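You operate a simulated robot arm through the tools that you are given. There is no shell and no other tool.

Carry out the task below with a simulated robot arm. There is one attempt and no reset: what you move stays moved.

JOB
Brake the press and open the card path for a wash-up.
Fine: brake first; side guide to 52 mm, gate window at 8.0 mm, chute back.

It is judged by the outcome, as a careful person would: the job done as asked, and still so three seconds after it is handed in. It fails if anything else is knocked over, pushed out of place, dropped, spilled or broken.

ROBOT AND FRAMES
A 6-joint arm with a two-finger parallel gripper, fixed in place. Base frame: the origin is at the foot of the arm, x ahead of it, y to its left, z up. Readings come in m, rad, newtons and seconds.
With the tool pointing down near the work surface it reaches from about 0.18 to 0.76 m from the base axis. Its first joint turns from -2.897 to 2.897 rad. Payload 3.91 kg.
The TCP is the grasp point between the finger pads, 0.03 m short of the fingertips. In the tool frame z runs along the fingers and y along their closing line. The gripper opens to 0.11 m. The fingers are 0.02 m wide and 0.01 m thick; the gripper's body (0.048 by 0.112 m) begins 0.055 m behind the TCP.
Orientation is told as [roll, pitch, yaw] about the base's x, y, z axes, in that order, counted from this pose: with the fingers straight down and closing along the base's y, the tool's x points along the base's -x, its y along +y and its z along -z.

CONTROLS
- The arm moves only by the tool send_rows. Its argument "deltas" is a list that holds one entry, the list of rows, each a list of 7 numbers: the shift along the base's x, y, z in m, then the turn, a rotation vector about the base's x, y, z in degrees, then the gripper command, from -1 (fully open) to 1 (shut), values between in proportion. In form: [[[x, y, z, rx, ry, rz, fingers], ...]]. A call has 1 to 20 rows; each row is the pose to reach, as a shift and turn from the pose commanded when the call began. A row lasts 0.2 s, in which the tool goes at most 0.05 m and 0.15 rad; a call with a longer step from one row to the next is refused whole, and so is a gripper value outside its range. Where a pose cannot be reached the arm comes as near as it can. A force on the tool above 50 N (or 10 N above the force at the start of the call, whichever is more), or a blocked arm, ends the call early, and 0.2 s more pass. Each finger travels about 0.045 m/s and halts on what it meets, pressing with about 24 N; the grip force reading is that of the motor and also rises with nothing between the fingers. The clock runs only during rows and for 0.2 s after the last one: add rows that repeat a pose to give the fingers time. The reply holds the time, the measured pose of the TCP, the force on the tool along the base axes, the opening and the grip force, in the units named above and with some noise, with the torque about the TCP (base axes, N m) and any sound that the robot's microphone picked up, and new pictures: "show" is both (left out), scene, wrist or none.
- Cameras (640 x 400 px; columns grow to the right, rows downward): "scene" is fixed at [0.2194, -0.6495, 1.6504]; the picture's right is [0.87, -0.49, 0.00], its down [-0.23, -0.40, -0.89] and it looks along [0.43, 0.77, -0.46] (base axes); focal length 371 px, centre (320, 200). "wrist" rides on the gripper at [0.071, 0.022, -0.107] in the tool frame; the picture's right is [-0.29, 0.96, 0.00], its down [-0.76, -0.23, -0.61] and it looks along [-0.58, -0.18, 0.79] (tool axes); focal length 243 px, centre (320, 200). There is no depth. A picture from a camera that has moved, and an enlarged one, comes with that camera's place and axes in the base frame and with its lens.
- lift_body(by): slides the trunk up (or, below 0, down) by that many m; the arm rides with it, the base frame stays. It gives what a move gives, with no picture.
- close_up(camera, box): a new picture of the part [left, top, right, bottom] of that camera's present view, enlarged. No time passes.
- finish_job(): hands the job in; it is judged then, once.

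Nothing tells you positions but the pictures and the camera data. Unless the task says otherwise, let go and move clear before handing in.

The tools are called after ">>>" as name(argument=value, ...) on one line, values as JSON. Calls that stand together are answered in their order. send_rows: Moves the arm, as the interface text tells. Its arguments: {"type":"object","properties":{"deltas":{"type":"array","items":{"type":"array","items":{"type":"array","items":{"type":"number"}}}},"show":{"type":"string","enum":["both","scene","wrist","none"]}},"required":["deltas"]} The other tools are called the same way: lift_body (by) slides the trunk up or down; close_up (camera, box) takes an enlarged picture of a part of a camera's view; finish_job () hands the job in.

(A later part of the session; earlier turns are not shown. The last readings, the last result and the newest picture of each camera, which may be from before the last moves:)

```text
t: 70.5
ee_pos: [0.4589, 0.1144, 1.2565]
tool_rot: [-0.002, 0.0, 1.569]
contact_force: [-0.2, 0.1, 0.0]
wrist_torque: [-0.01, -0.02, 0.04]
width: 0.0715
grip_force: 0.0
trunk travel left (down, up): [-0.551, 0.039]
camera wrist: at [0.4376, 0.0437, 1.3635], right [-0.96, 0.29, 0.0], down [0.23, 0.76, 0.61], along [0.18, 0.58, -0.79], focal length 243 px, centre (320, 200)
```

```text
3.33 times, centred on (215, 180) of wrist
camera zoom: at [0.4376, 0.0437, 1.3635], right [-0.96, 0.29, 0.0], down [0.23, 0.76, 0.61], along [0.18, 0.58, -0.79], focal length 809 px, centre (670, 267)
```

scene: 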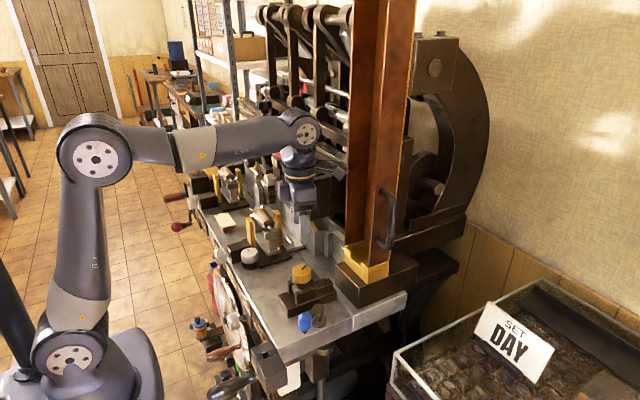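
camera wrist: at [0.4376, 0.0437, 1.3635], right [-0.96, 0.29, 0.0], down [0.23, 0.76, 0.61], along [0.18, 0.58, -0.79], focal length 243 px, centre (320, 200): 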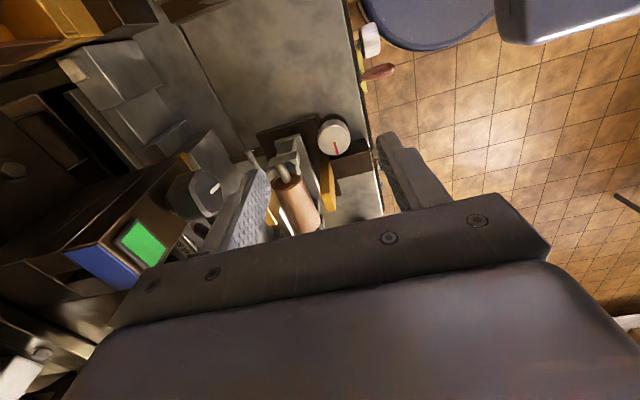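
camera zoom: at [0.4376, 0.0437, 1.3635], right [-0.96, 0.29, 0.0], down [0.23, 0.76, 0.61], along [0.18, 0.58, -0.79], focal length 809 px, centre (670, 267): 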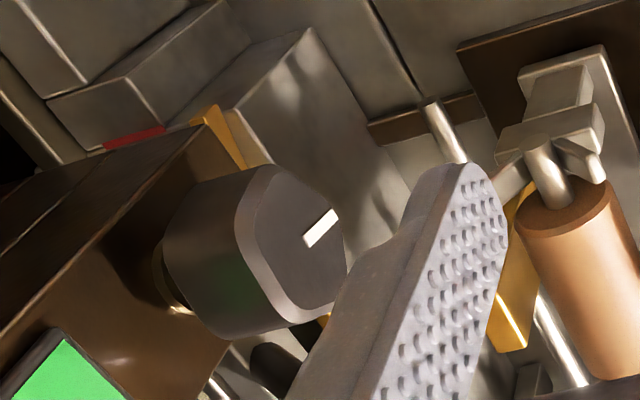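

The station-1 cradle, block and yellow post crowd this knob on two sides, so a normal grip would be tight. As a first, reversible test I'll press closed fingertips flat on the knob's top centre and turn by friction while watching the GUIDE display. First I'll get above it.

>>> send_rows(deltas=[[[0, 0.01, 0, 0, 0, -8, 0.2], [0, 0.02, 0, 0, 0, -16, 0.6], [0, 0.03, 0, 0, 0, -24, 1], [0, 0.04, 0, 0, 0, -32, 1], [0, 0.05, 0, 0, 0, -40, 1], [0, 0.06, 0, 0, 0, -48, 1], [0, 0.07, 0, 0, 0, -56, 1], [0, 0.07, 0, 0, 0, -64, 1], [0, 0.07, 0, 0, 0, -72, 1], [0, 0.07, 0, 0, 0, -80, 1], [0, 0.07, 0, 0, 0, -88, 1], [0, 0.07, 0, 0, 0, -96, 1], [0, 0.07, 0, 0, 0, -104, 1], [0, 0.07, -0.03, 0, 0, -105, 1], [0, 0.07, -0.06, 0, 0, -105, 1], [0, 0.07, -0.06, 0, 0, -105, 1]]], show="both")

>>> close_up(camera="scene", box=[210, 170, 310, 290])

>>> close_up(camera="wrist", box=[230, 60, 430, 220])

```text
t: 73.9
ee_pos: [0.4589, 0.1837, 1.1951]
tool_rot: [-0.001, -0.002, -0.264]
contact_force: [0.2, 0.4, 0.1]
wrist_torque: [0.01, 0.0, 0.04]
width: 0.0
grip_force: 24.0
trunk travel left (down, up): [-0.551, 0.039]
camera wrist: at [0.396, 0.2244, 1.3018], right [0.53, 0.85, 0.0], down [0.67, -0.42, 0.61], along [0.52, -0.32, -0.79], focal length 243 px, centre (320, 200)
```

scene: 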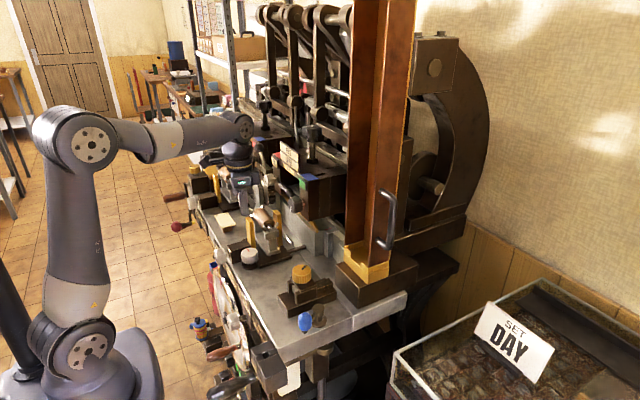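
wrist: 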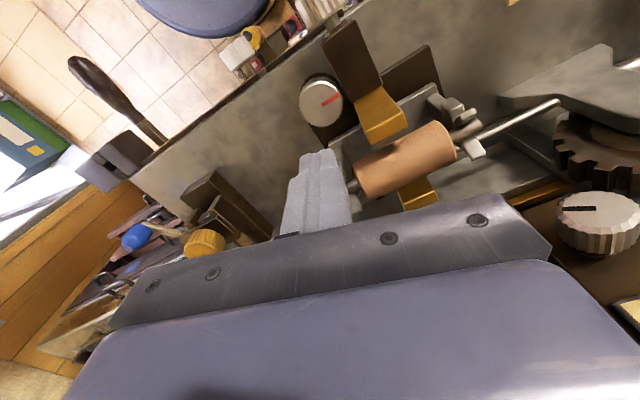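

```text
3.33 times, centred on (260, 230) of scene
camera zoom: at [0.2194, -0.6495, 1.6504], right [0.87, -0.49, 0.0], down [-0.23, -0.4, -0.89], along [0.43, 0.77, -0.46], focal length 1236 px, centre (520, 100)
```

zoom: 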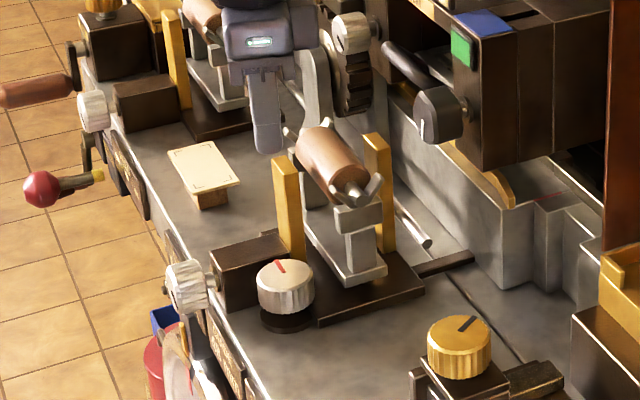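

```text
2.50 times, centred on (330, 140) of wrist
camera zoom: at [0.396, 0.2244, 1.3018], right [0.53, 0.85, 0.0], down [0.67, -0.42, 0.61], along [0.52, -0.32, -0.79], focal length 606 px, centre (295, 350)
```

zoom: 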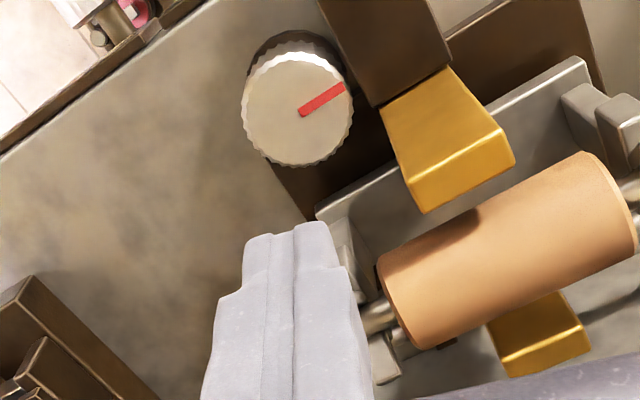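

The knob centre is confirmed at about (0.460, 0.185). I'll descend to just above its top.

>>> send_rows(deltas=[[[0.001, 0.0015, -0.04, 0, 0, 0, 1], [0.001, 0.0015, -0.08, 0, 0, 0, 1], [0.001, 0.0015, -0.105, 0, 0, 0, 1], [0.001, 0.0015, -0.112, 0, 0, 0, 1], [0.001, 0.0015, -0.112, 0, 0, 0, 1]]], show="both")

>>> close_up(camera="scene", box=[210, 190, 310, 290])

>>> close_up(camera="wrist", box=[230, 60, 430, 220])

```text
t: 75.1
ee_pos: [0.4593, 0.1873, 1.0821]
tool_rot: [-0.001, -0.001, -0.261]
contact_force: [-0.5, 0.1, 0.3]
wrist_torque: [0.01, 0.01, 0.0]
width: 0.0
grip_force: 24.2
trunk travel left (down, up): [-0.551, 0.039]
camera wrist: at [0.397, 0.2265, 1.1897], right [0.53, 0.85, 0.0], down [0.67, -0.42, 0.61], along [0.52, -0.32, -0.79], focal length 243 px, centre (320, 200)
```

scene: 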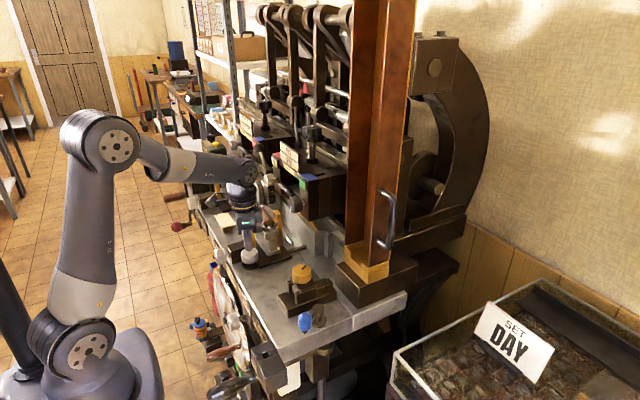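
wrist: 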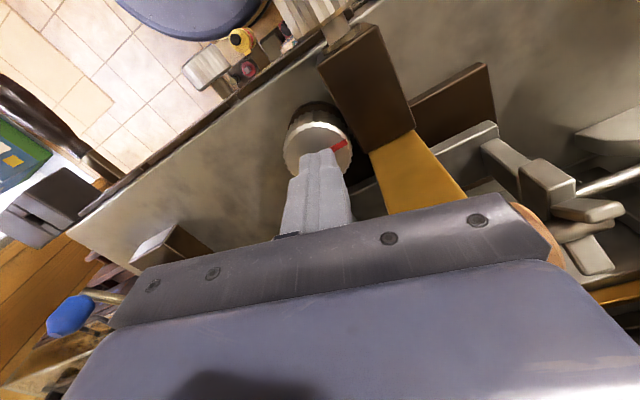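

```text
4.00 times, centred on (260, 240) of scene
camera zoom: at [0.2194, -0.6495, 1.6504], right [0.87, -0.49, 0.0], down [-0.23, -0.4, -0.89], along [0.43, 0.77, -0.46], focal length 1483 px, centre (560, 40)
```

zoom: 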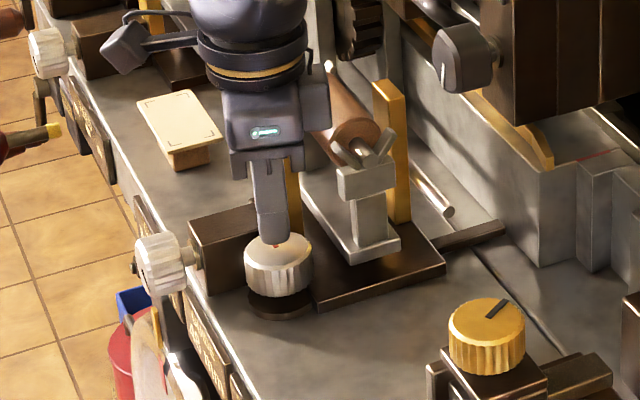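

```text
2.50 times, centred on (330, 140) of wrist
camera zoom: at [0.397, 0.2265, 1.1897], right [0.53, 0.85, 0.0], down [0.67, -0.42, 0.61], along [0.52, -0.32, -0.79], focal length 606 px, centre (295, 350)
```

zoom: 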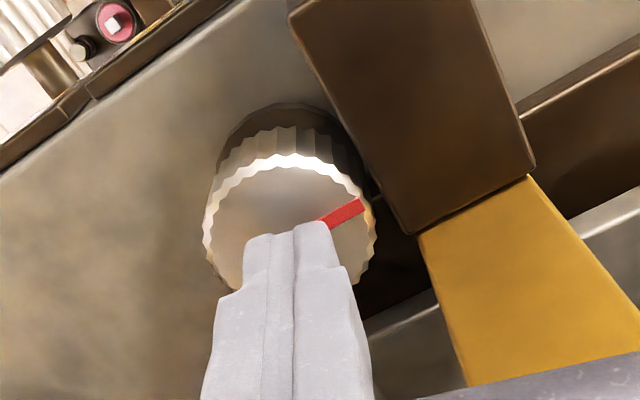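

Fingertips are centred about 8 mm above the knob. I'll press down lightly.

>>> send_rows(deltas=[[[0.0005, -0.001, -0.005, 0, 0, 0, 1], [0.0005, -0.001, -0.008, 0, 0, 0, 1], [0.0005, -0.001, -0.011, 0, 0, 0, 1], [0.0005, -0.001, -0.012, 0, 0, 0, 1]]], show="none")

```text
t: 76.1
ee_pos: [0.4609, 0.1862, 1.0751]
tool_rot: [0.002, -0.008, -0.262]
contact_force: [-1.0, -0.2, 29.7]
wrist_torque: [-0.04, 0.03, -0.01]
width: 0.0
grip_force: 23.8
trunk travel left (down, up): [-0.551, 0.039]
```

In contact with about 30 N down. I'll turn 16° counter-clockwise by friction and check the GUIDE display.

>>> send_rows(deltas=[[[0, 0, 0, 0, 0, 5, 1], [0, 0, 0, 0, 0, 10, 1], [0, 0, 0, 0, 0, 16, 1], [0, 0, 0, 0, 0, 16, 1]]], show="wrist")

>>> close_up(camera="scene", box=[225, 255, 257, 300])

>>> close_up(camera="scene", box=[210, 190, 310, 290])

>>> close_up(camera="wrist", box=[230, 60, 430, 220])

```text
t: 77.1
ee_pos: [0.461, 0.186, 1.0747]
tool_rot: [0.001, -0.009, 0.018]
contact_force: [4.1, 2.5, 43.1]
wrist_torque: [0.07, -0.09, -0.04]
width: 0.0001
grip_force: 24.1
trunk travel left (down, up): [-0.551, 0.039]
camera wrist: at [0.3884, 0.206, 1.1815], right [0.27, 0.96, 0.0], down [0.76, -0.22, 0.61], along [0.59, -0.17, -0.79], focal length 243 px, centre (320, 200)
```

wrist: 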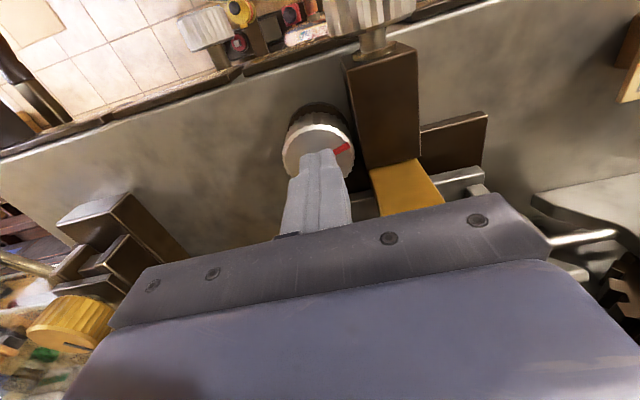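

```text
8.89 times, centred on (241, 278) of scene
camera zoom: at [0.2194, -0.6495, 1.6504], right [0.87, -0.49, 0.0], down [-0.23, -0.4, -0.89], along [0.43, 0.77, -0.46], focal length 3295 px, centre (1022, -489)
```

zoom: 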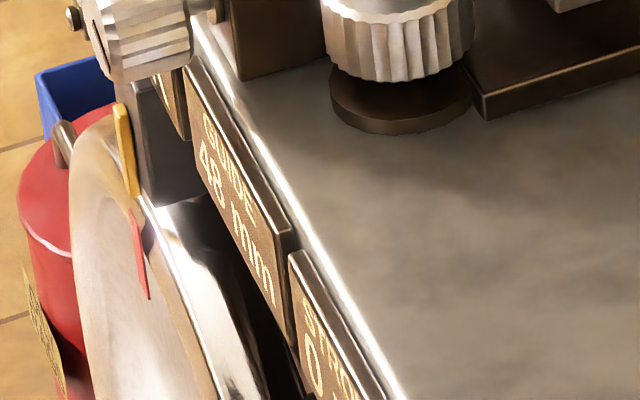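

```text
4.00 times, centred on (260, 240) of scene
camera zoom: at [0.2194, -0.6495, 1.6504], right [0.87, -0.49, 0.0], down [-0.23, -0.4, -0.89], along [0.43, 0.77, -0.46], focal length 1483 px, centre (560, 40)
```

zoom: 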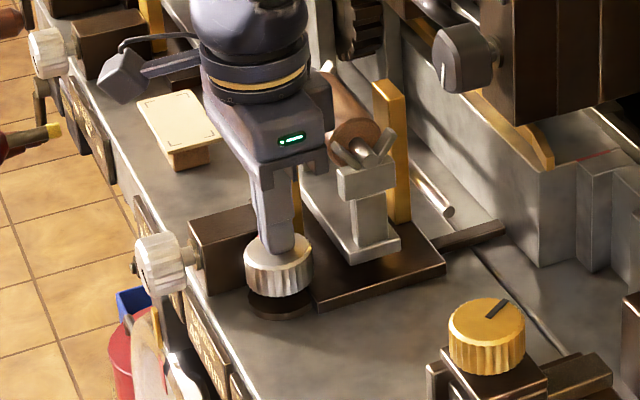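

```text
2.50 times, centred on (330, 140) of wrist
camera zoom: at [0.3884, 0.206, 1.1815], right [0.27, 0.96, 0.0], down [0.76, -0.22, 0.61], along [0.59, -0.17, -0.79], focal length 606 px, centre (295, 350)
```

zoom: 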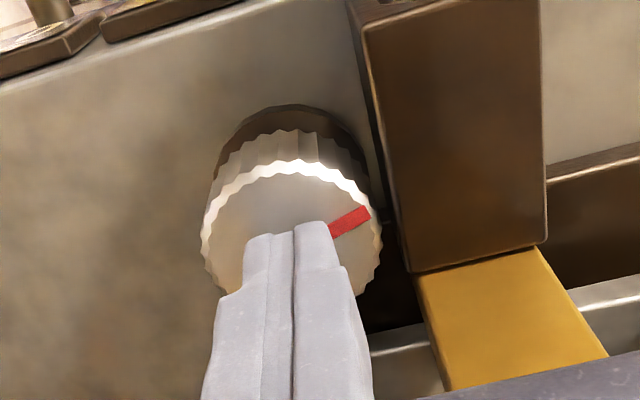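

The knob turns with the fingertips. GUIDE still shows 48, but at 1 mm resolution 16° may be too little. I'll ease the pressure slightly and turn another 30°.

>>> send_rows(deltas=[[[0, 0, 0.003, 0, 0, 0, 1], [0, 0, 0.003, 0, 0, 6, 1], [0, 0, 0.003, 0, 0, 12, 1], [0, 0, 0.003, 0, 0, 18, 1], [0, 0, 0.003, 0, 0, 24, 1], [0, 0, 0.003, 0, 0, 30, 1], [0, 0, 0.003, 0, 0, 30, 1]]], show="wrist")

>>> close_up(camera="scene", box=[225, 255, 257, 300])

>>> close_up(camera="scene", box=[210, 190, 310, 290])

>>> close_up(camera="wrist", box=[230, 60, 430, 220])

```text
t: 78.7
ee_pos: [0.4584, 0.1858, 1.0744]
tool_rot: [-0.001, 0.0, 0.54]
contact_force: [2.5, -0.5, 11.2]
wrist_torque: [-0.02, -0.09, -0.02]
width: 0.0
grip_force: 23.9
trunk travel left (down, up): [-0.551, 0.039]
camera wrist: at [0.3878, 0.1675, 1.182], right [-0.24, 0.97, 0.0], down [0.77, 0.19, 0.61], along [0.59, 0.15, -0.79], focal length 243 px, centre (320, 200)
```

wrist: 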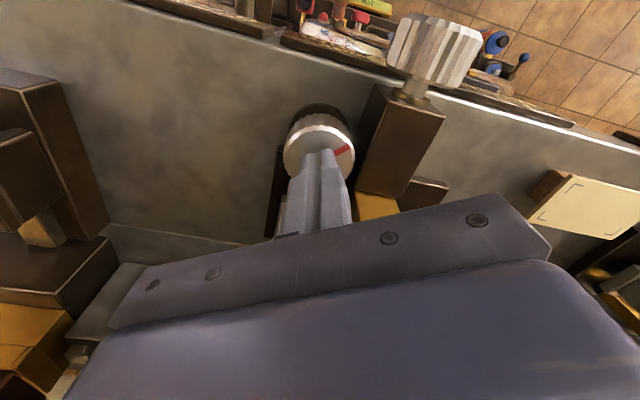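

```text
8.89 times, centred on (241, 278) of scene
camera zoom: at [0.2194, -0.6495, 1.6504], right [0.87, -0.49, 0.0], down [-0.23, -0.4, -0.89], along [0.43, 0.77, -0.46], focal length 3295 px, centre (1022, -489)
```

zoom: 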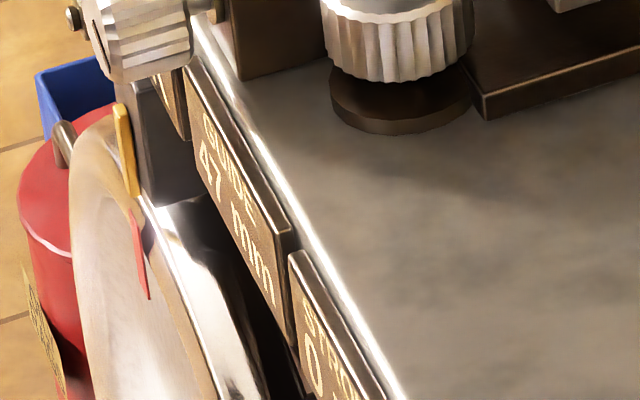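

```text
4.00 times, centred on (260, 240) of scene
camera zoom: at [0.2194, -0.6495, 1.6504], right [0.87, -0.49, 0.0], down [-0.23, -0.4, -0.89], along [0.43, 0.77, -0.46], focal length 1483 px, centre (560, 40)
```

zoom: 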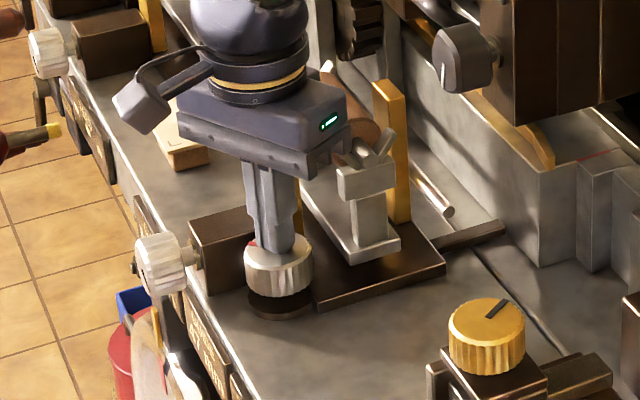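

```text
2.50 times, centred on (330, 140) of wrist
camera zoom: at [0.3878, 0.1675, 1.182], right [-0.24, 0.97, 0.0], down [0.77, 0.19, 0.61], along [0.59, 0.15, -0.79], focal length 606 px, centre (295, 350)
```

zoom: 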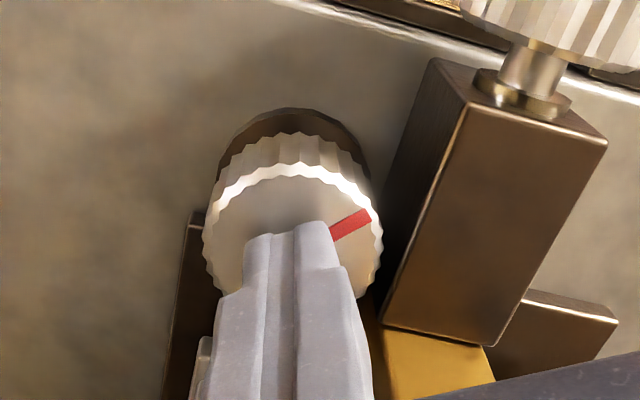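

GUIDE changed to 47 mm, so the red-marked knob is the side guide and counter-clockwise narrows it. I'll turn clockwise instead.

>>> send_rows(deltas=[[[0.001, 0, -0.001, 0, 0, -7, 1], [0.001, 0, -0.001, 0, 0, -14, 1], [0.001, 0, -0.001, 0, 0, -21, 1], [0.001, 0, -0.001, 0, 0, -28, 1], [0.001, 0, -0.001, 0, 0, -35, 1], [0.001, 0, -0.001, 0, 0, -42, 1], [0.001, 0, -0.001, 0, 0, -49, 1], [0.001, 0, -0.001, 0, 0, -56, 1], [0.001, 0, -0.001, 0, 0, -56, 1]]], show="wrist")

>>> close_up(camera="scene", box=[225, 255, 257, 300])

>>> close_up(camera="wrist", box=[230, 60, 430, 220])

>>> close_up(camera="scene", box=[210, 190, 310, 290])

```text
t: 80.7
ee_pos: [0.4601, 0.1842, 1.0745]
tool_rot: [-0.003, -0.003, -0.439]
contact_force: [-5.2, 2.0, 14.1]
wrist_torque: [0.09, 0.14, -0.02]
width: 0.0
grip_force: 23.8
trunk travel left (down, up): [-0.551, 0.039]
camera wrist: at [0.4055, 0.2351, 1.1819], right [0.67, 0.74, 0.0], down [0.59, -0.53, 0.61], along [0.45, -0.41, -0.79], focal length 243 px, centre (320, 200)
```

wrist: 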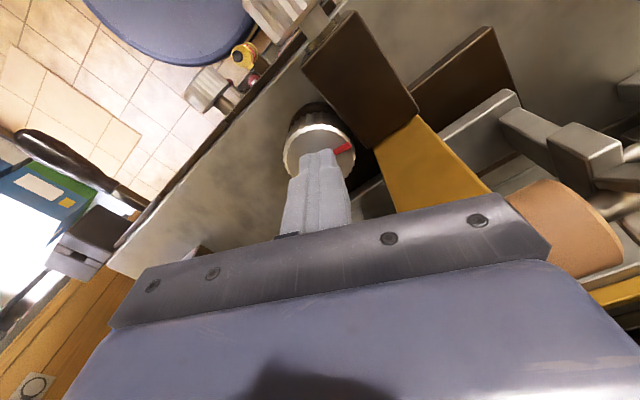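

```text
8.89 times, centred on (241, 278) of scene
camera zoom: at [0.2194, -0.6495, 1.6504], right [0.87, -0.49, 0.0], down [-0.23, -0.4, -0.89], along [0.43, 0.77, -0.46], focal length 3295 px, centre (1022, -489)
```

zoom: 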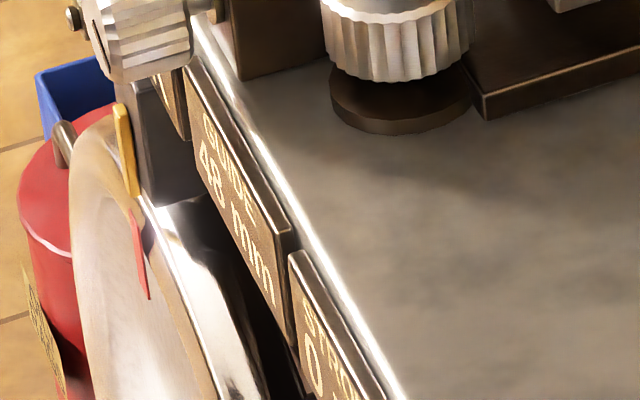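

```text
2.50 times, centred on (330, 140) of wrist
camera zoom: at [0.4055, 0.2351, 1.1819], right [0.67, 0.74, 0.0], down [0.59, -0.53, 0.61], along [0.45, -0.41, -0.79], focal length 606 px, centre (295, 350)
```

zoom: 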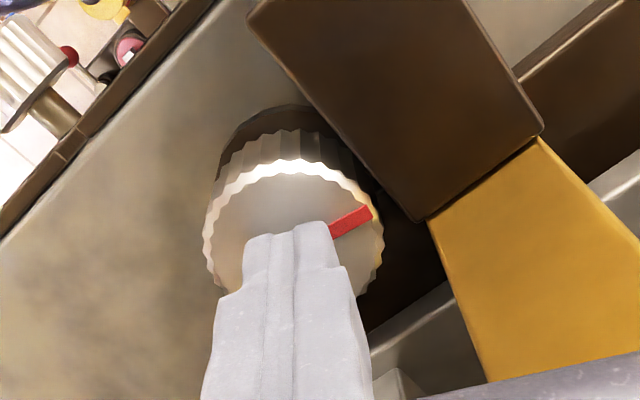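

```text
4.00 times, centred on (260, 240) of scene
camera zoom: at [0.2194, -0.6495, 1.6504], right [0.87, -0.49, 0.0], down [-0.23, -0.4, -0.89], along [0.43, 0.77, -0.46], focal length 1483 px, centre (560, 40)
```

zoom: 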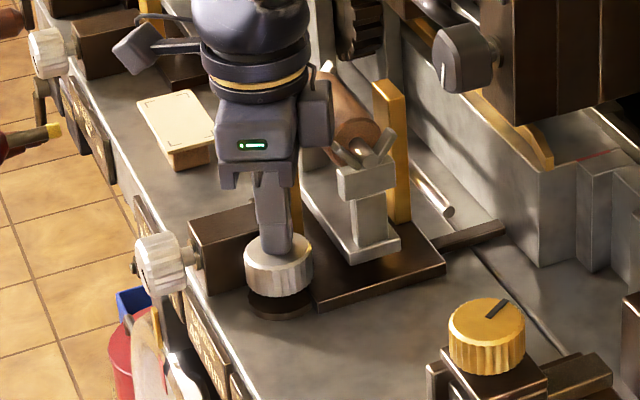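

That brought it back to 48, with the knob turning without slip. I'll lift, rotate the tool back and drive it clockwise in larger strokes.

>>> send_rows(deltas=[[[0, 0, 0.012, 0, 0, 0, 1], [0, 0, 0.014, 0, 0, 8, 1], [0, 0, 0.014, 0, 0, 16, 1], [0, 0, 0.014, 0, 0, 24, 1], [0, 0, 0.014, 0, 0, 32, 1], [0, 0, 0.014, 0, 0, 40, 1], [0, 0, 0.014, 0, 0, 48, 1], [0, 0, 0.014, 0, 0, 56, 1], [0, 0, 0.014, 0, 0, 64, 1], [0, 0, 0.014, 0, 0, 72, 1], [0, 0, 0.014, 0, 0, 80, 1], [0, 0, 0.014, 0, 0, 88, 1], [0, 0, 0.014, 0, 0, 96, 1], [0, 0, 0.014, 0, 0, 104, 1], [0, 0, 0.014, 0, 0, 105, 1], [0, 0.001, 0.007, 0, 0, 105, 1], [0, 0.001, 0.002, 0, 0, 105, 1], [0, 0.001, -0.001, 0, 0, 105, 1], [0, 0.001, -0.001, 0, 0, 105, 1]]], show="wrist")

>>> close_up(camera="wrist", box=[230, 60, 430, 220])

>>> close_up(camera="scene", box=[210, 190, 310, 290])

```text
t: 84.7
ee_pos: [0.4624, 0.1859, 1.0757]
tool_rot: [-0.002, -0.004, 1.396]
contact_force: [0.1, -0.3, 16.1]
wrist_torque: [-0.05, -0.02, 0.01]
width: 0.0
grip_force: 23.8
trunk travel left (down, up): [-0.551, 0.039]
camera wrist: at [0.4278, 0.1193, 1.1817], right [-0.89, 0.45, 0.0], down [0.36, 0.71, 0.61], along [0.28, 0.54, -0.79], focal length 243 px, centre (320, 200)
```

wrist: 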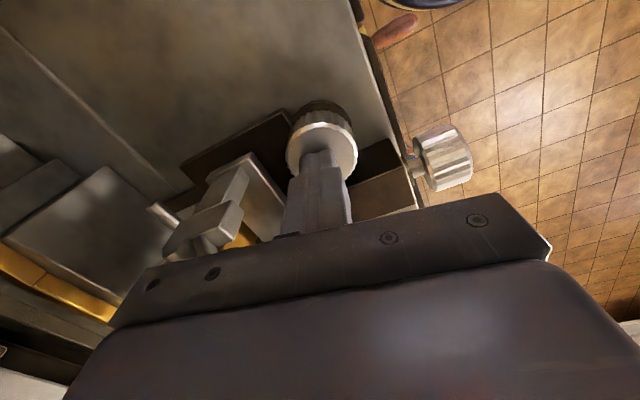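

```text
2.50 times, centred on (330, 140) of wrist
camera zoom: at [0.4278, 0.1193, 1.1817], right [-0.89, 0.45, 0.0], down [0.36, 0.71, 0.61], along [0.28, 0.54, -0.79], focal length 606 px, centre (295, 350)
```

zoom: 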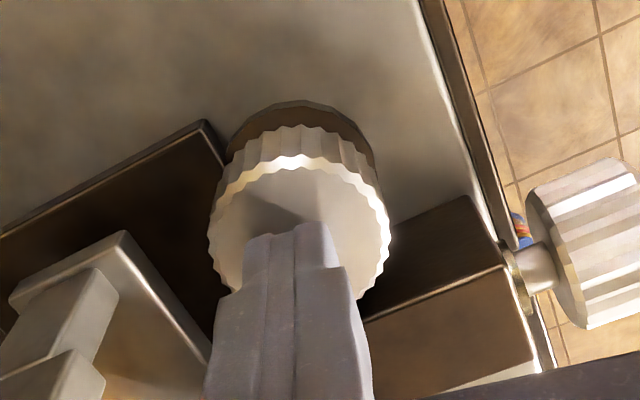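

```text
4.00 times, centred on (260, 240) of scene
camera zoom: at [0.2194, -0.6495, 1.6504], right [0.87, -0.49, 0.0], down [-0.23, -0.4, -0.89], along [0.43, 0.77, -0.46], focal length 1483 px, centre (560, 40)
```

zoom: 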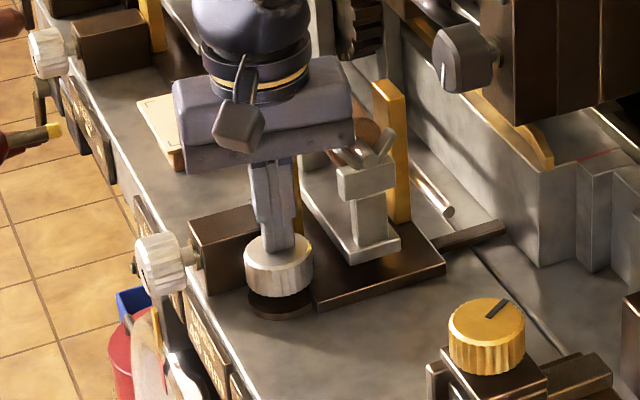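

Pressing at 16 N. Now the clockwise stroke of 105°.

>>> send_rows(deltas=[[[-0.001, 0, 0, 0, 0, -7.5, 1], [-0.0015, 0, 0, 0, 0, -15, 1], [-0.0015, 0, 0, 0, 0, -22.5, 1], [-0.0015, 0, 0, 0, 0, -30, 1], [-0.0015, 0, 0, 0, 0, -37.5, 1], [-0.0015, 0, 0, 0, 0, -45, 1], [-0.0015, 0, 0, 0, 0, -52.5, 1], [-0.0015, 0, 0, 0, 0, -60, 1], [-0.0015, 0, 0, 0, 0, -67.5, 1], [-0.0015, 0, 0, 0, 0, -75, 1], [-0.0015, 0, 0, 0, 0, -82.5, 1], [-0.0015, 0, 0, 0, 0, -90, 1], [-0.0015, 0, 0, 0, 0, -97.5, 1], [-0.0015, 0, 0, 0, 0, -105, 1], [-0.0015, 0, 0, 0, 0, -105, 1]]], show="wrist")

>>> close_up(camera="scene", box=[225, 255, 257, 300])

>>> close_up(camera="wrist", box=[230, 60, 430, 220])

```text
t: 87.9
ee_pos: [0.4598, 0.1846, 1.0747]
tool_rot: [0.002, -0.004, -0.439]
contact_force: [9.6, -7.4, 37.1]
wrist_torque: [-0.22, -0.27, 0.04]
width: 0.0001
grip_force: 24.4
trunk travel left (down, up): [-0.551, 0.039]
camera wrist: at [0.4048, 0.2352, 1.1818], right [0.67, 0.74, 0.0], down [0.59, -0.53, 0.61], along [0.45, -0.41, -0.79], focal length 243 px, centre (320, 200)
```

wrist: 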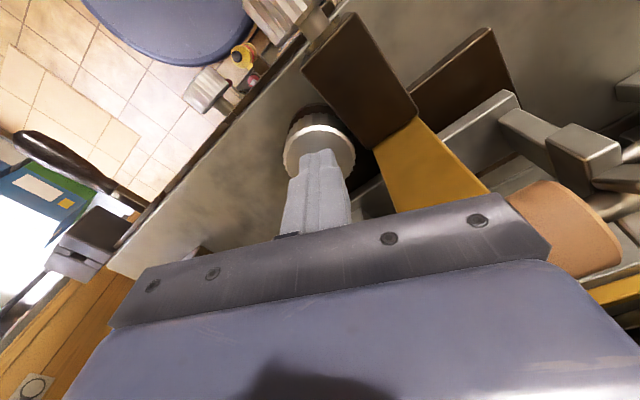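

```text
8.89 times, centred on (241, 278) of scene
camera zoom: at [0.2194, -0.6495, 1.6504], right [0.87, -0.49, 0.0], down [-0.23, -0.4, -0.89], along [0.43, 0.77, -0.46], focal length 3295 px, centre (1022, -489)
```

zoom: 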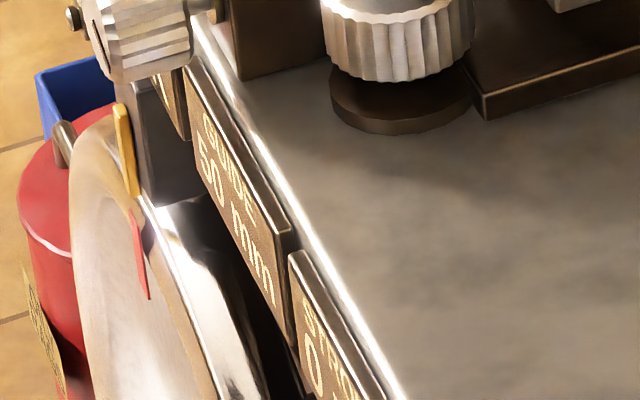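

```text
2.50 times, centred on (330, 140) of wrist
camera zoom: at [0.4048, 0.2352, 1.1818], right [0.67, 0.74, 0.0], down [0.59, -0.53, 0.61], along [0.45, -0.41, -0.79], focal length 606 px, centre (295, 350)
```

zoom: 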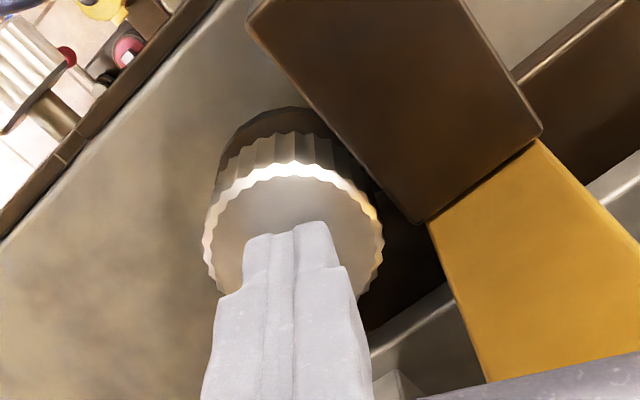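

GUIDE reads 50 mm after about 115° net clockwise, consistent with 6 mm per turn. I'll do another stroke.

>>> send_rows(deltas=[[[0, 0, 0.012, 0, 0, 0, 1], [0, 0, 0.014, 0, 0, 8, 1], [0, 0, 0.014, 0, 0, 16, 1], [0, 0, 0.014, 0, 0, 24, 1], [0, 0, 0.014, 0, 0, 32, 1], [0, 0, 0.014, 0, 0, 40, 1], [0, 0, 0.014, 0, 0, 48, 1], [0, 0, 0.014, 0, 0, 56, 1], [0, 0, 0.014, 0, 0, 64, 1], [0, 0, 0.014, 0, 0, 72, 1], [0, 0, 0.014, 0, 0, 80, 1], [0, 0, 0.014, 0, 0, 88, 1], [0, 0, 0.014, 0, 0, 96, 1], [0, 0, 0.014, 0, 0, 104, 1], [0, 0, 0.014, 0, 0, 105, 1], [-0.001, 0.001, 0.007, 0, 0, 105, 1], [-0.001, 0.001, 0.002, 0, 0, 105, 1], [-0.001, 0.001, 0, 0, 0, 105, 1], [-0.001, 0.001, 0, 0, 0, 105, 1]]], show="wrist")

>>> close_up(camera="wrist", box=[230, 60, 430, 220])

>>> close_up(camera="scene", box=[225, 255, 257, 300])

```text
t: 91.9
ee_pos: [0.4583, 0.1869, 1.0746]
tool_rot: [-0.003, -0.003, 1.396]
contact_force: [-0.7, 1.3, 16.6]
wrist_torque: [-0.01, 0.06, -0.04]
width: 0.0
grip_force: 23.7
trunk travel left (down, up): [-0.551, 0.039]
camera wrist: at [0.4246, 0.1207, 1.1817], right [-0.89, 0.45, 0.0], down [0.36, 0.71, 0.61], along [0.28, 0.54, -0.79], focal length 243 px, centre (320, 200)
```

wrist: 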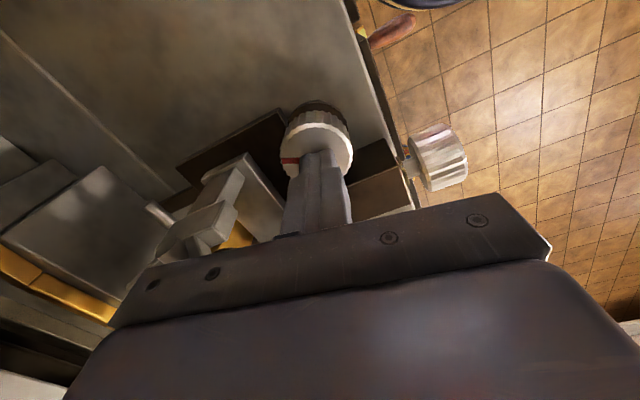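

```text
2.50 times, centred on (330, 140) of wrist
camera zoom: at [0.4246, 0.1207, 1.1817], right [-0.89, 0.45, 0.0], down [0.36, 0.71, 0.61], along [0.28, 0.54, -0.79], focal length 606 px, centre (295, 350)
```

zoom: 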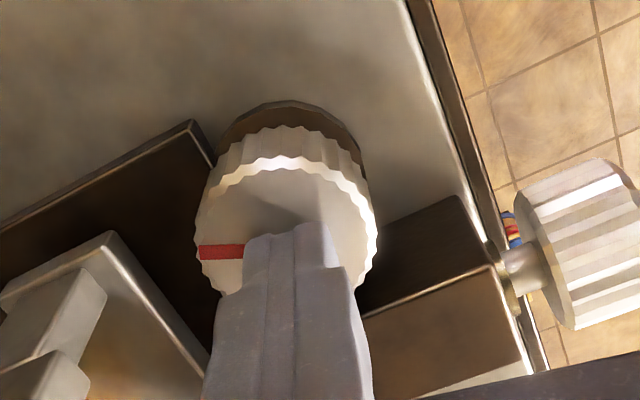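

```text
8.89 times, centred on (241, 278) of scene
camera zoom: at [0.2194, -0.6495, 1.6504], right [0.87, -0.49, 0.0], down [-0.23, -0.4, -0.89], along [0.43, 0.77, -0.46], focal length 3295 px, centre (1022, -489)
```

zoom: 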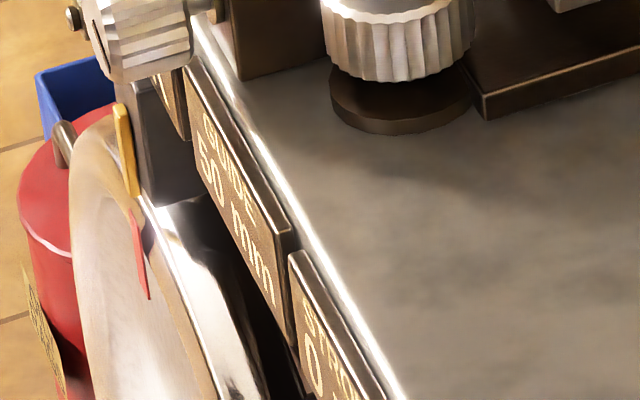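

>>> send_rows(deltas=[[[0.0005, -0.0005, 0, 0, 0, -7.5, 1], [0.001, -0.001, 0, 0, 0, -15, 1], [0.001, -0.001, 0, 0, 0, -22.5, 1], [0.001, -0.001, 0, 0, 0, -30, 1], [0.001, -0.001, 0, 0, 0, -37.5, 1], [0.001, -0.001, 0, 0, 0, -45, 1], [0.001, -0.001, 0, 0, 0, -52.5, 1], [0.001, -0.001, 0, 0, 0, -60, 1], [0.001, -0.001, 0, 0, 0, -67.5, 1], [0.001, -0.001, 0, 0, 0, -75, 1], [0.001, -0.001, 0, 0, 0, -82.5, 1], [0.001, -0.001, 0, 0, 0, -88, 1], [0.001, -0.001, 0, 0, 0, -88, 1]]], show="wrist")

>>> close_up(camera="scene", box=[225, 255, 257, 300])

>>> close_up(camera="wrist", box=[230, 60, 430, 220])

```text
t: 94.7
ee_pos: [0.4599, 0.1862, 1.0759]
tool_rot: [0.001, -0.006, -0.141]
contact_force: [11.7, 0.7, 33.6]
wrist_torque: [0.05, -0.33, 0.0]
width: 0.0002
grip_force: 24.0
trunk travel left (down, up): [-0.551, 0.039]
camera wrist: at [0.3929, 0.2177, 1.1817], right [0.42, 0.91, 0.0], down [0.72, -0.34, 0.61], along [0.56, -0.26, -0.79], focal length 243 px, centre (320, 200)
```

wrist: 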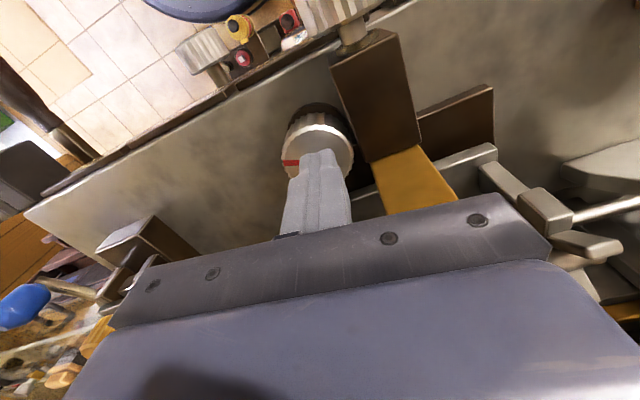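

```text
8.89 times, centred on (241, 278) of scene
camera zoom: at [0.2194, -0.6495, 1.6504], right [0.87, -0.49, 0.0], down [-0.23, -0.4, -0.89], along [0.43, 0.77, -0.46], focal length 3295 px, centre (1022, -489)
```

zoom: 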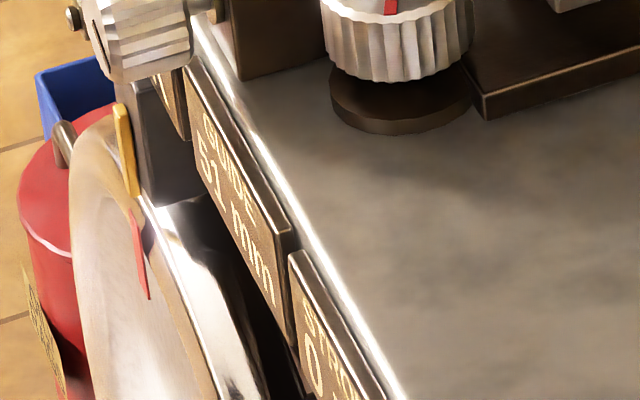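

```text
2.50 times, centred on (330, 140) of wrist
camera zoom: at [0.3929, 0.2177, 1.1817], right [0.42, 0.91, 0.0], down [0.72, -0.34, 0.61], along [0.56, -0.26, -0.79], focal length 606 px, centre (295, 350)
```

zoom: 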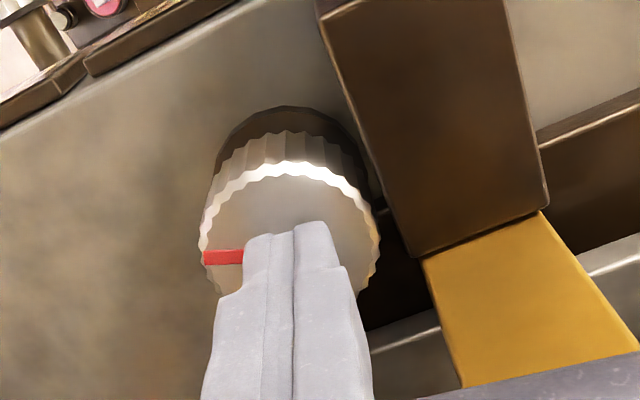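

GUIDE reads 51 at about 203° net. I'll step in small increments to find the 51 to 52 transition.

>>> send_rows(deltas=[[[0, 0, 0, 0, 0, -2.5, 1], [0, 0, 0, 0, 0, -5, 1], [0, 0, 0, 0, 0, -5, 1]]], show="none")

>>> close_up(camera="scene", box=[225, 255, 257, 300])

>>> send_rows(deltas=[[[0, 0, 0, 0, 0, -2.5, 1], [0, 0, 0, 0, 0, -5, 1], [0, 0, 0, 0, 0, -5, 1]]], show="none")

>>> close_up(camera="scene", box=[225, 255, 257, 300])

```text
t: 95.5
ee_pos: [0.4607, 0.1856, 1.0762]
tool_rot: [0.002, -0.004, -0.229]
contact_force: [11.5, -0.1, 33.6]
wrist_torque: [-0.05, -0.33, 0.02]
width: 0.0
grip_force: 23.7
trunk travel left (down, up): [-0.551, 0.039]
```

```text
8.89 times, centred on (241, 278) of scene
camera zoom: at [0.2194, -0.6495, 1.6504], right [0.87, -0.49, 0.0], down [-0.23, -0.4, -0.89], along [0.43, 0.77, -0.46], focal length 3295 px, centre (1022, -489)
```

zoom: 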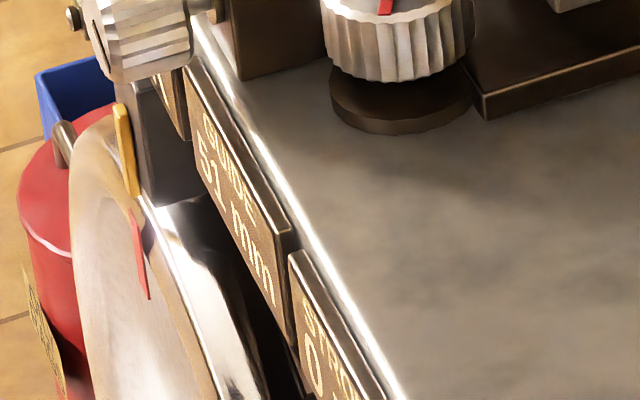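

```text
t: 96.3
ee_pos: [0.4603, 0.1857, 1.0752]
tool_rot: [0.001, -0.005, -0.316]
contact_force: [10.1, 0.1, 36.0]
wrist_torque: [-0.04, -0.24, 0.03]
width: 0.0
grip_force: 23.9
trunk travel left (down, up): [-0.551, 0.039]
```

```text
8.89 times, centred on (241, 278) of scene
camera zoom: at [0.2194, -0.6495, 1.6504], right [0.87, -0.49, 0.0], down [-0.23, -0.4, -0.89], along [0.43, 0.77, -0.46], focal length 3295 px, centre (1022, -489)
```

zoom: 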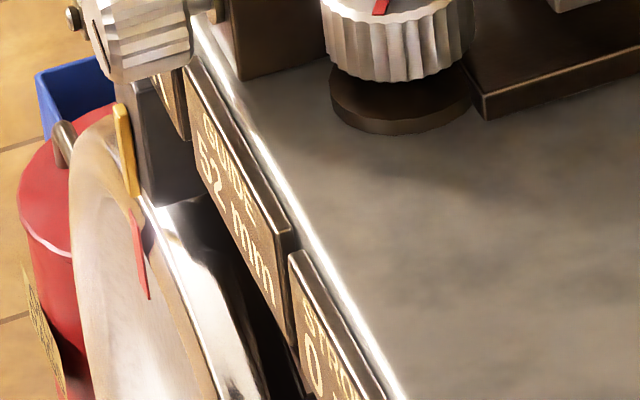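

It flips to 52 at about 210°, so the scale is 6 mm per turn and I want about 27° more to be centred on 52.0. I'll re-index the tool so the gripper body stays clear of the roller, then finish.

>>> send_rows(deltas=[[[0, 0, 0.012, 0, 0, 0, 1], [0, 0, 0.014, 0, 0, 8, 1], [0, 0, 0.014, 0, 0, 16, 1], [0, 0, 0.014, 0, 0, 24, 1], [0, 0, 0.014, 0, 0, 32, 1], [0, 0, 0.014, 0, 0, 40, 1], [0, 0, 0.014, 0, 0, 45, 1], [0, 0, 0.007, 0, 0, 45, 1], [0, 0, 0.003, 0, 0, 45, 1], [0, 0, 0.001, 0, 0, 45, 1], [0, 0, 0.001, 0, 0, 45, 1]]], show="wrist")

>>> close_up(camera="wrist", box=[230, 60, 430, 220])

>>> send_rows(deltas=[[[0, 0, 0, 0, 0, -7, 1], [0, 0, 0, 0, 0, -14, 1], [0, 0, 0, 0, 0, -20, 1], [0, 0, 0, 0, 0, -26.5, 1], [0, 0, 0, 0, 0, -26.5, 1]]], show="wrist")

>>> close_up(camera="wrist", box=[230, 60, 430, 220])

>>> close_up(camera="scene", box=[225, 255, 257, 300])

```text
t: 98.7
ee_pos: [0.4607, 0.1859, 1.0754]
tool_rot: [-0.001, -0.002, 0.473]
contact_force: [-0.9, 0.0, 2.3]
wrist_torque: [-0.02, 0.0, 0.0]
width: 0.0
grip_force: 24.3
trunk travel left (down, up): [-0.551, 0.039]
camera wrist: at [0.3875, 0.1737, 1.1819], right [-0.18, 0.98, 0.0], down [0.78, 0.14, 0.61], along [0.6, 0.11, -0.79], focal length 243 px, centre (320, 200)
```

wrist: 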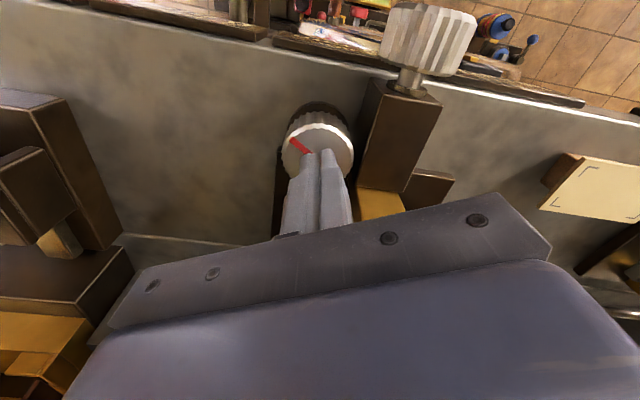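

```text
2.50 times, centred on (330, 140) of wrist
camera zoom: at [0.3875, 0.1737, 1.1819], right [-0.18, 0.98, 0.0], down [0.78, 0.14, 0.61], along [0.6, 0.11, -0.79], focal length 606 px, centre (295, 350)
```

zoom: 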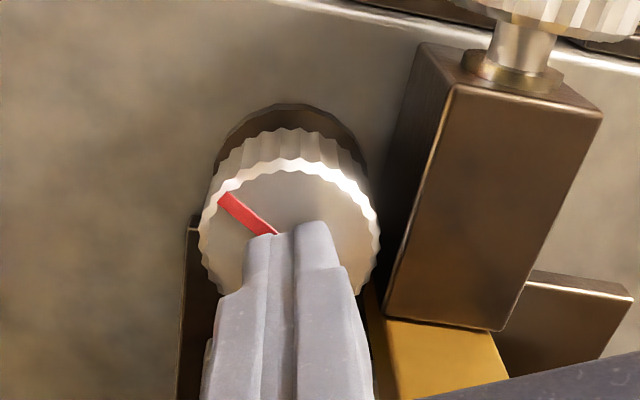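

```text
t: 99.9
ee_pos: [0.46, 0.1864, 1.076]
tool_rot: [-0.002, -0.002, 0.007]
contact_force: [1.3, 2.0, 7.1]
wrist_torque: [0.0, -0.06, 0.01]
width: 0.0
grip_force: 23.7
trunk travel left (down, up): [-0.551, 0.039]
camera wrist: at [0.3882, 0.2078, 1.1819], right [0.28, 0.96, 0.0], down [0.76, -0.22, 0.61], along [0.58, -0.17, -0.79], focal length 243 px, centre (320, 200)
```

wrist: 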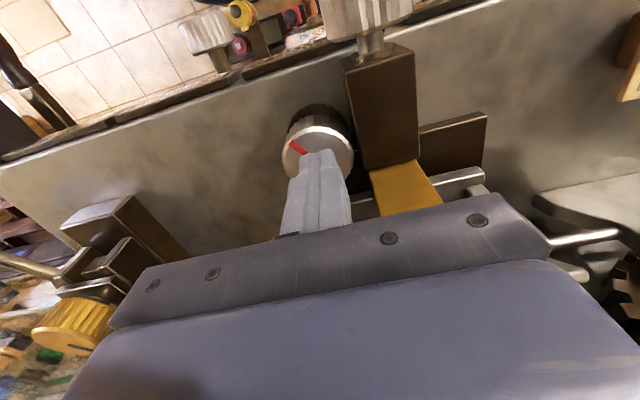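

```text
2.50 times, centred on (330, 140) of wrist
camera zoom: at [0.3882, 0.2078, 1.1819], right [0.28, 0.96, 0.0], down [0.76, -0.22, 0.61], along [0.58, -0.17, -0.79], focal length 606 px, centre (295, 350)
```

zoom: 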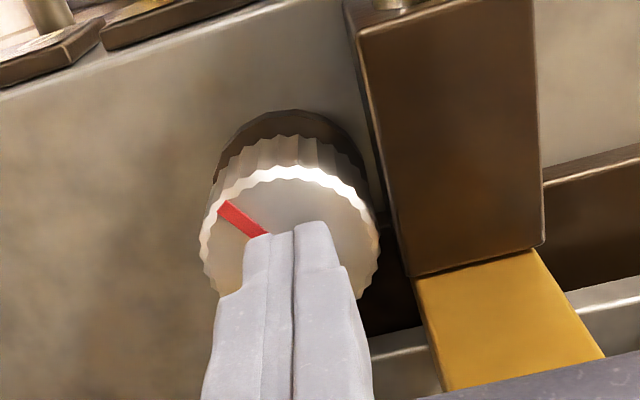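

```text
8.89 times, centred on (241, 278) of scene
camera zoom: at [0.2194, -0.6495, 1.6504], right [0.87, -0.49, 0.0], down [-0.23, -0.4, -0.89], along [0.43, 0.77, -0.46], focal length 3295 px, centre (1022, -489)
```

zoom: 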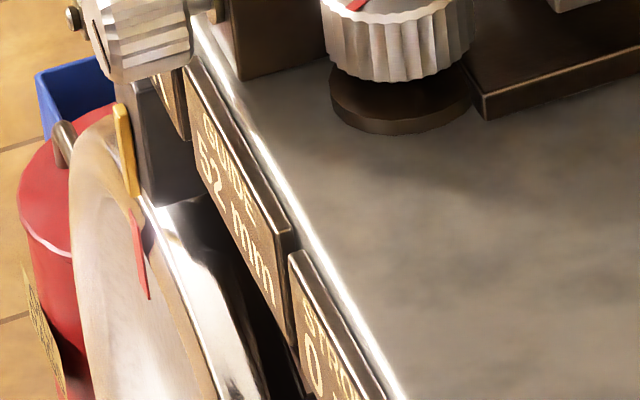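

GUIDE reads 52 mm. I'll lift off and check the pointer's absolute angle to confirm it's centred near 52.0.

>>> send_rows(deltas=[[[0, 0, 0.02, 0, 0, 0, 1], [0, 0, 0.06, 0, 0, 0, 1], [0, -0.01, 0.1, 0, 0, 0, 1], [0, -0.03, 0.14, 0, 0, 0, 1], [0, -0.05, 0.17, 0, 0, 0, 1], [-0.02, -0.06, 0.17, 0, 0, 0, 1], [-0.02, -0.06, 0.17, 0, 0, 0, 1]]], show="wrist")

>>> close_up(camera="scene", box=[225, 255, 257, 300])

>>> close_up(camera="scene", box=[235, 235, 275, 270])

```text
t: 101.5
ee_pos: [0.4391, 0.1255, 1.2452]
tool_rot: [-0.001, -0.002, 0.009]
contact_force: [0.4, -0.6, -0.4]
wrist_torque: [0.01, -0.01, -0.03]
width: 0.0001
grip_force: 23.9
trunk travel left (down, up): [-0.551, 0.039]
camera wrist: at [0.368, 0.1474, 1.3525], right [0.28, 0.96, 0.0], down [0.76, -0.22, 0.61], along [0.58, -0.17, -0.79], focal length 243 px, centre (320, 200)
```

wrist: 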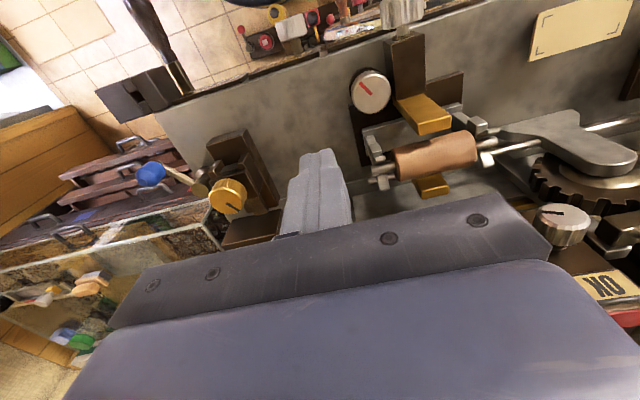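

```text
8.89 times, centred on (241, 278) of scene
camera zoom: at [0.2194, -0.6495, 1.6504], right [0.87, -0.49, 0.0], down [-0.23, -0.4, -0.89], along [0.43, 0.77, -0.46], focal length 3295 px, centre (1022, -489)
```

zoom: 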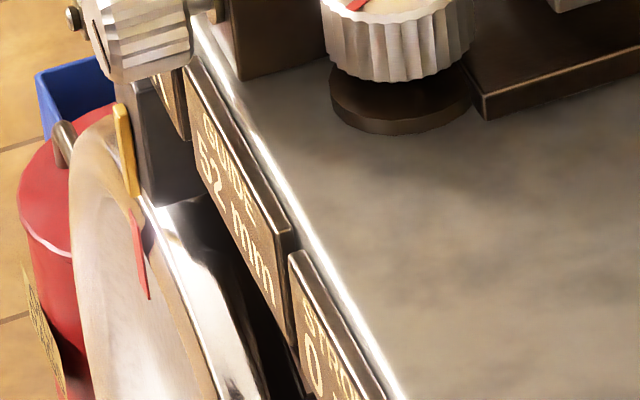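

```text
11.43 times, centred on (255, 252) of scene
camera zoom: at [0.2194, -0.6495, 1.6504], right [0.87, -0.49, 0.0], down [-0.23, -0.4, -0.89], along [0.43, 0.77, -0.46], focal length 4237 px, centre (1063, -400)
```

zoom: 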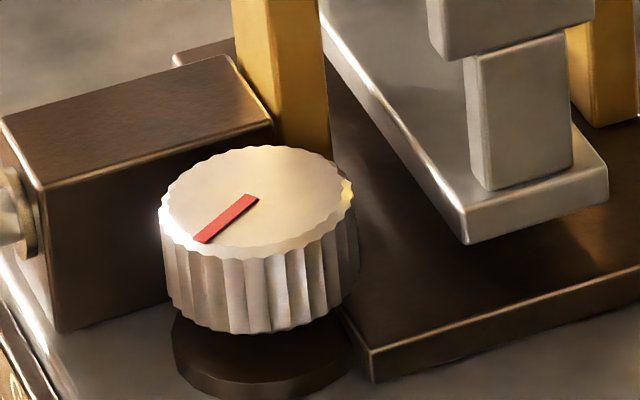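

>>> close_up(camera="wrist", box=[340, 60, 400, 120])

```text
6.67 times, centred on (370, 90) of wrist
camera zoom: at [0.368, 0.1474, 1.3525], right [0.28, 0.96, 0.0], down [0.76, -0.22, 0.61], along [0.58, -0.17, -0.79], focal length 1618 px, centre (-13, 933)
```

zoom: 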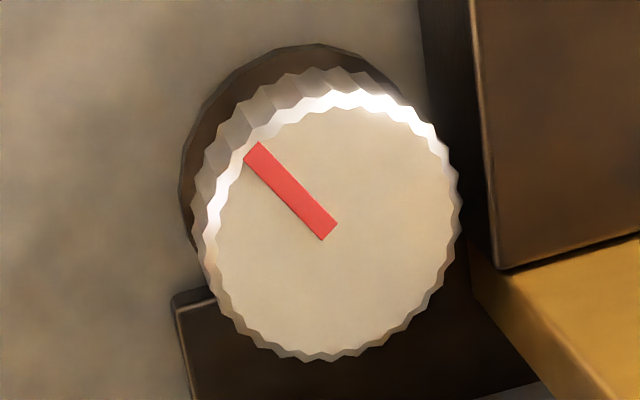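

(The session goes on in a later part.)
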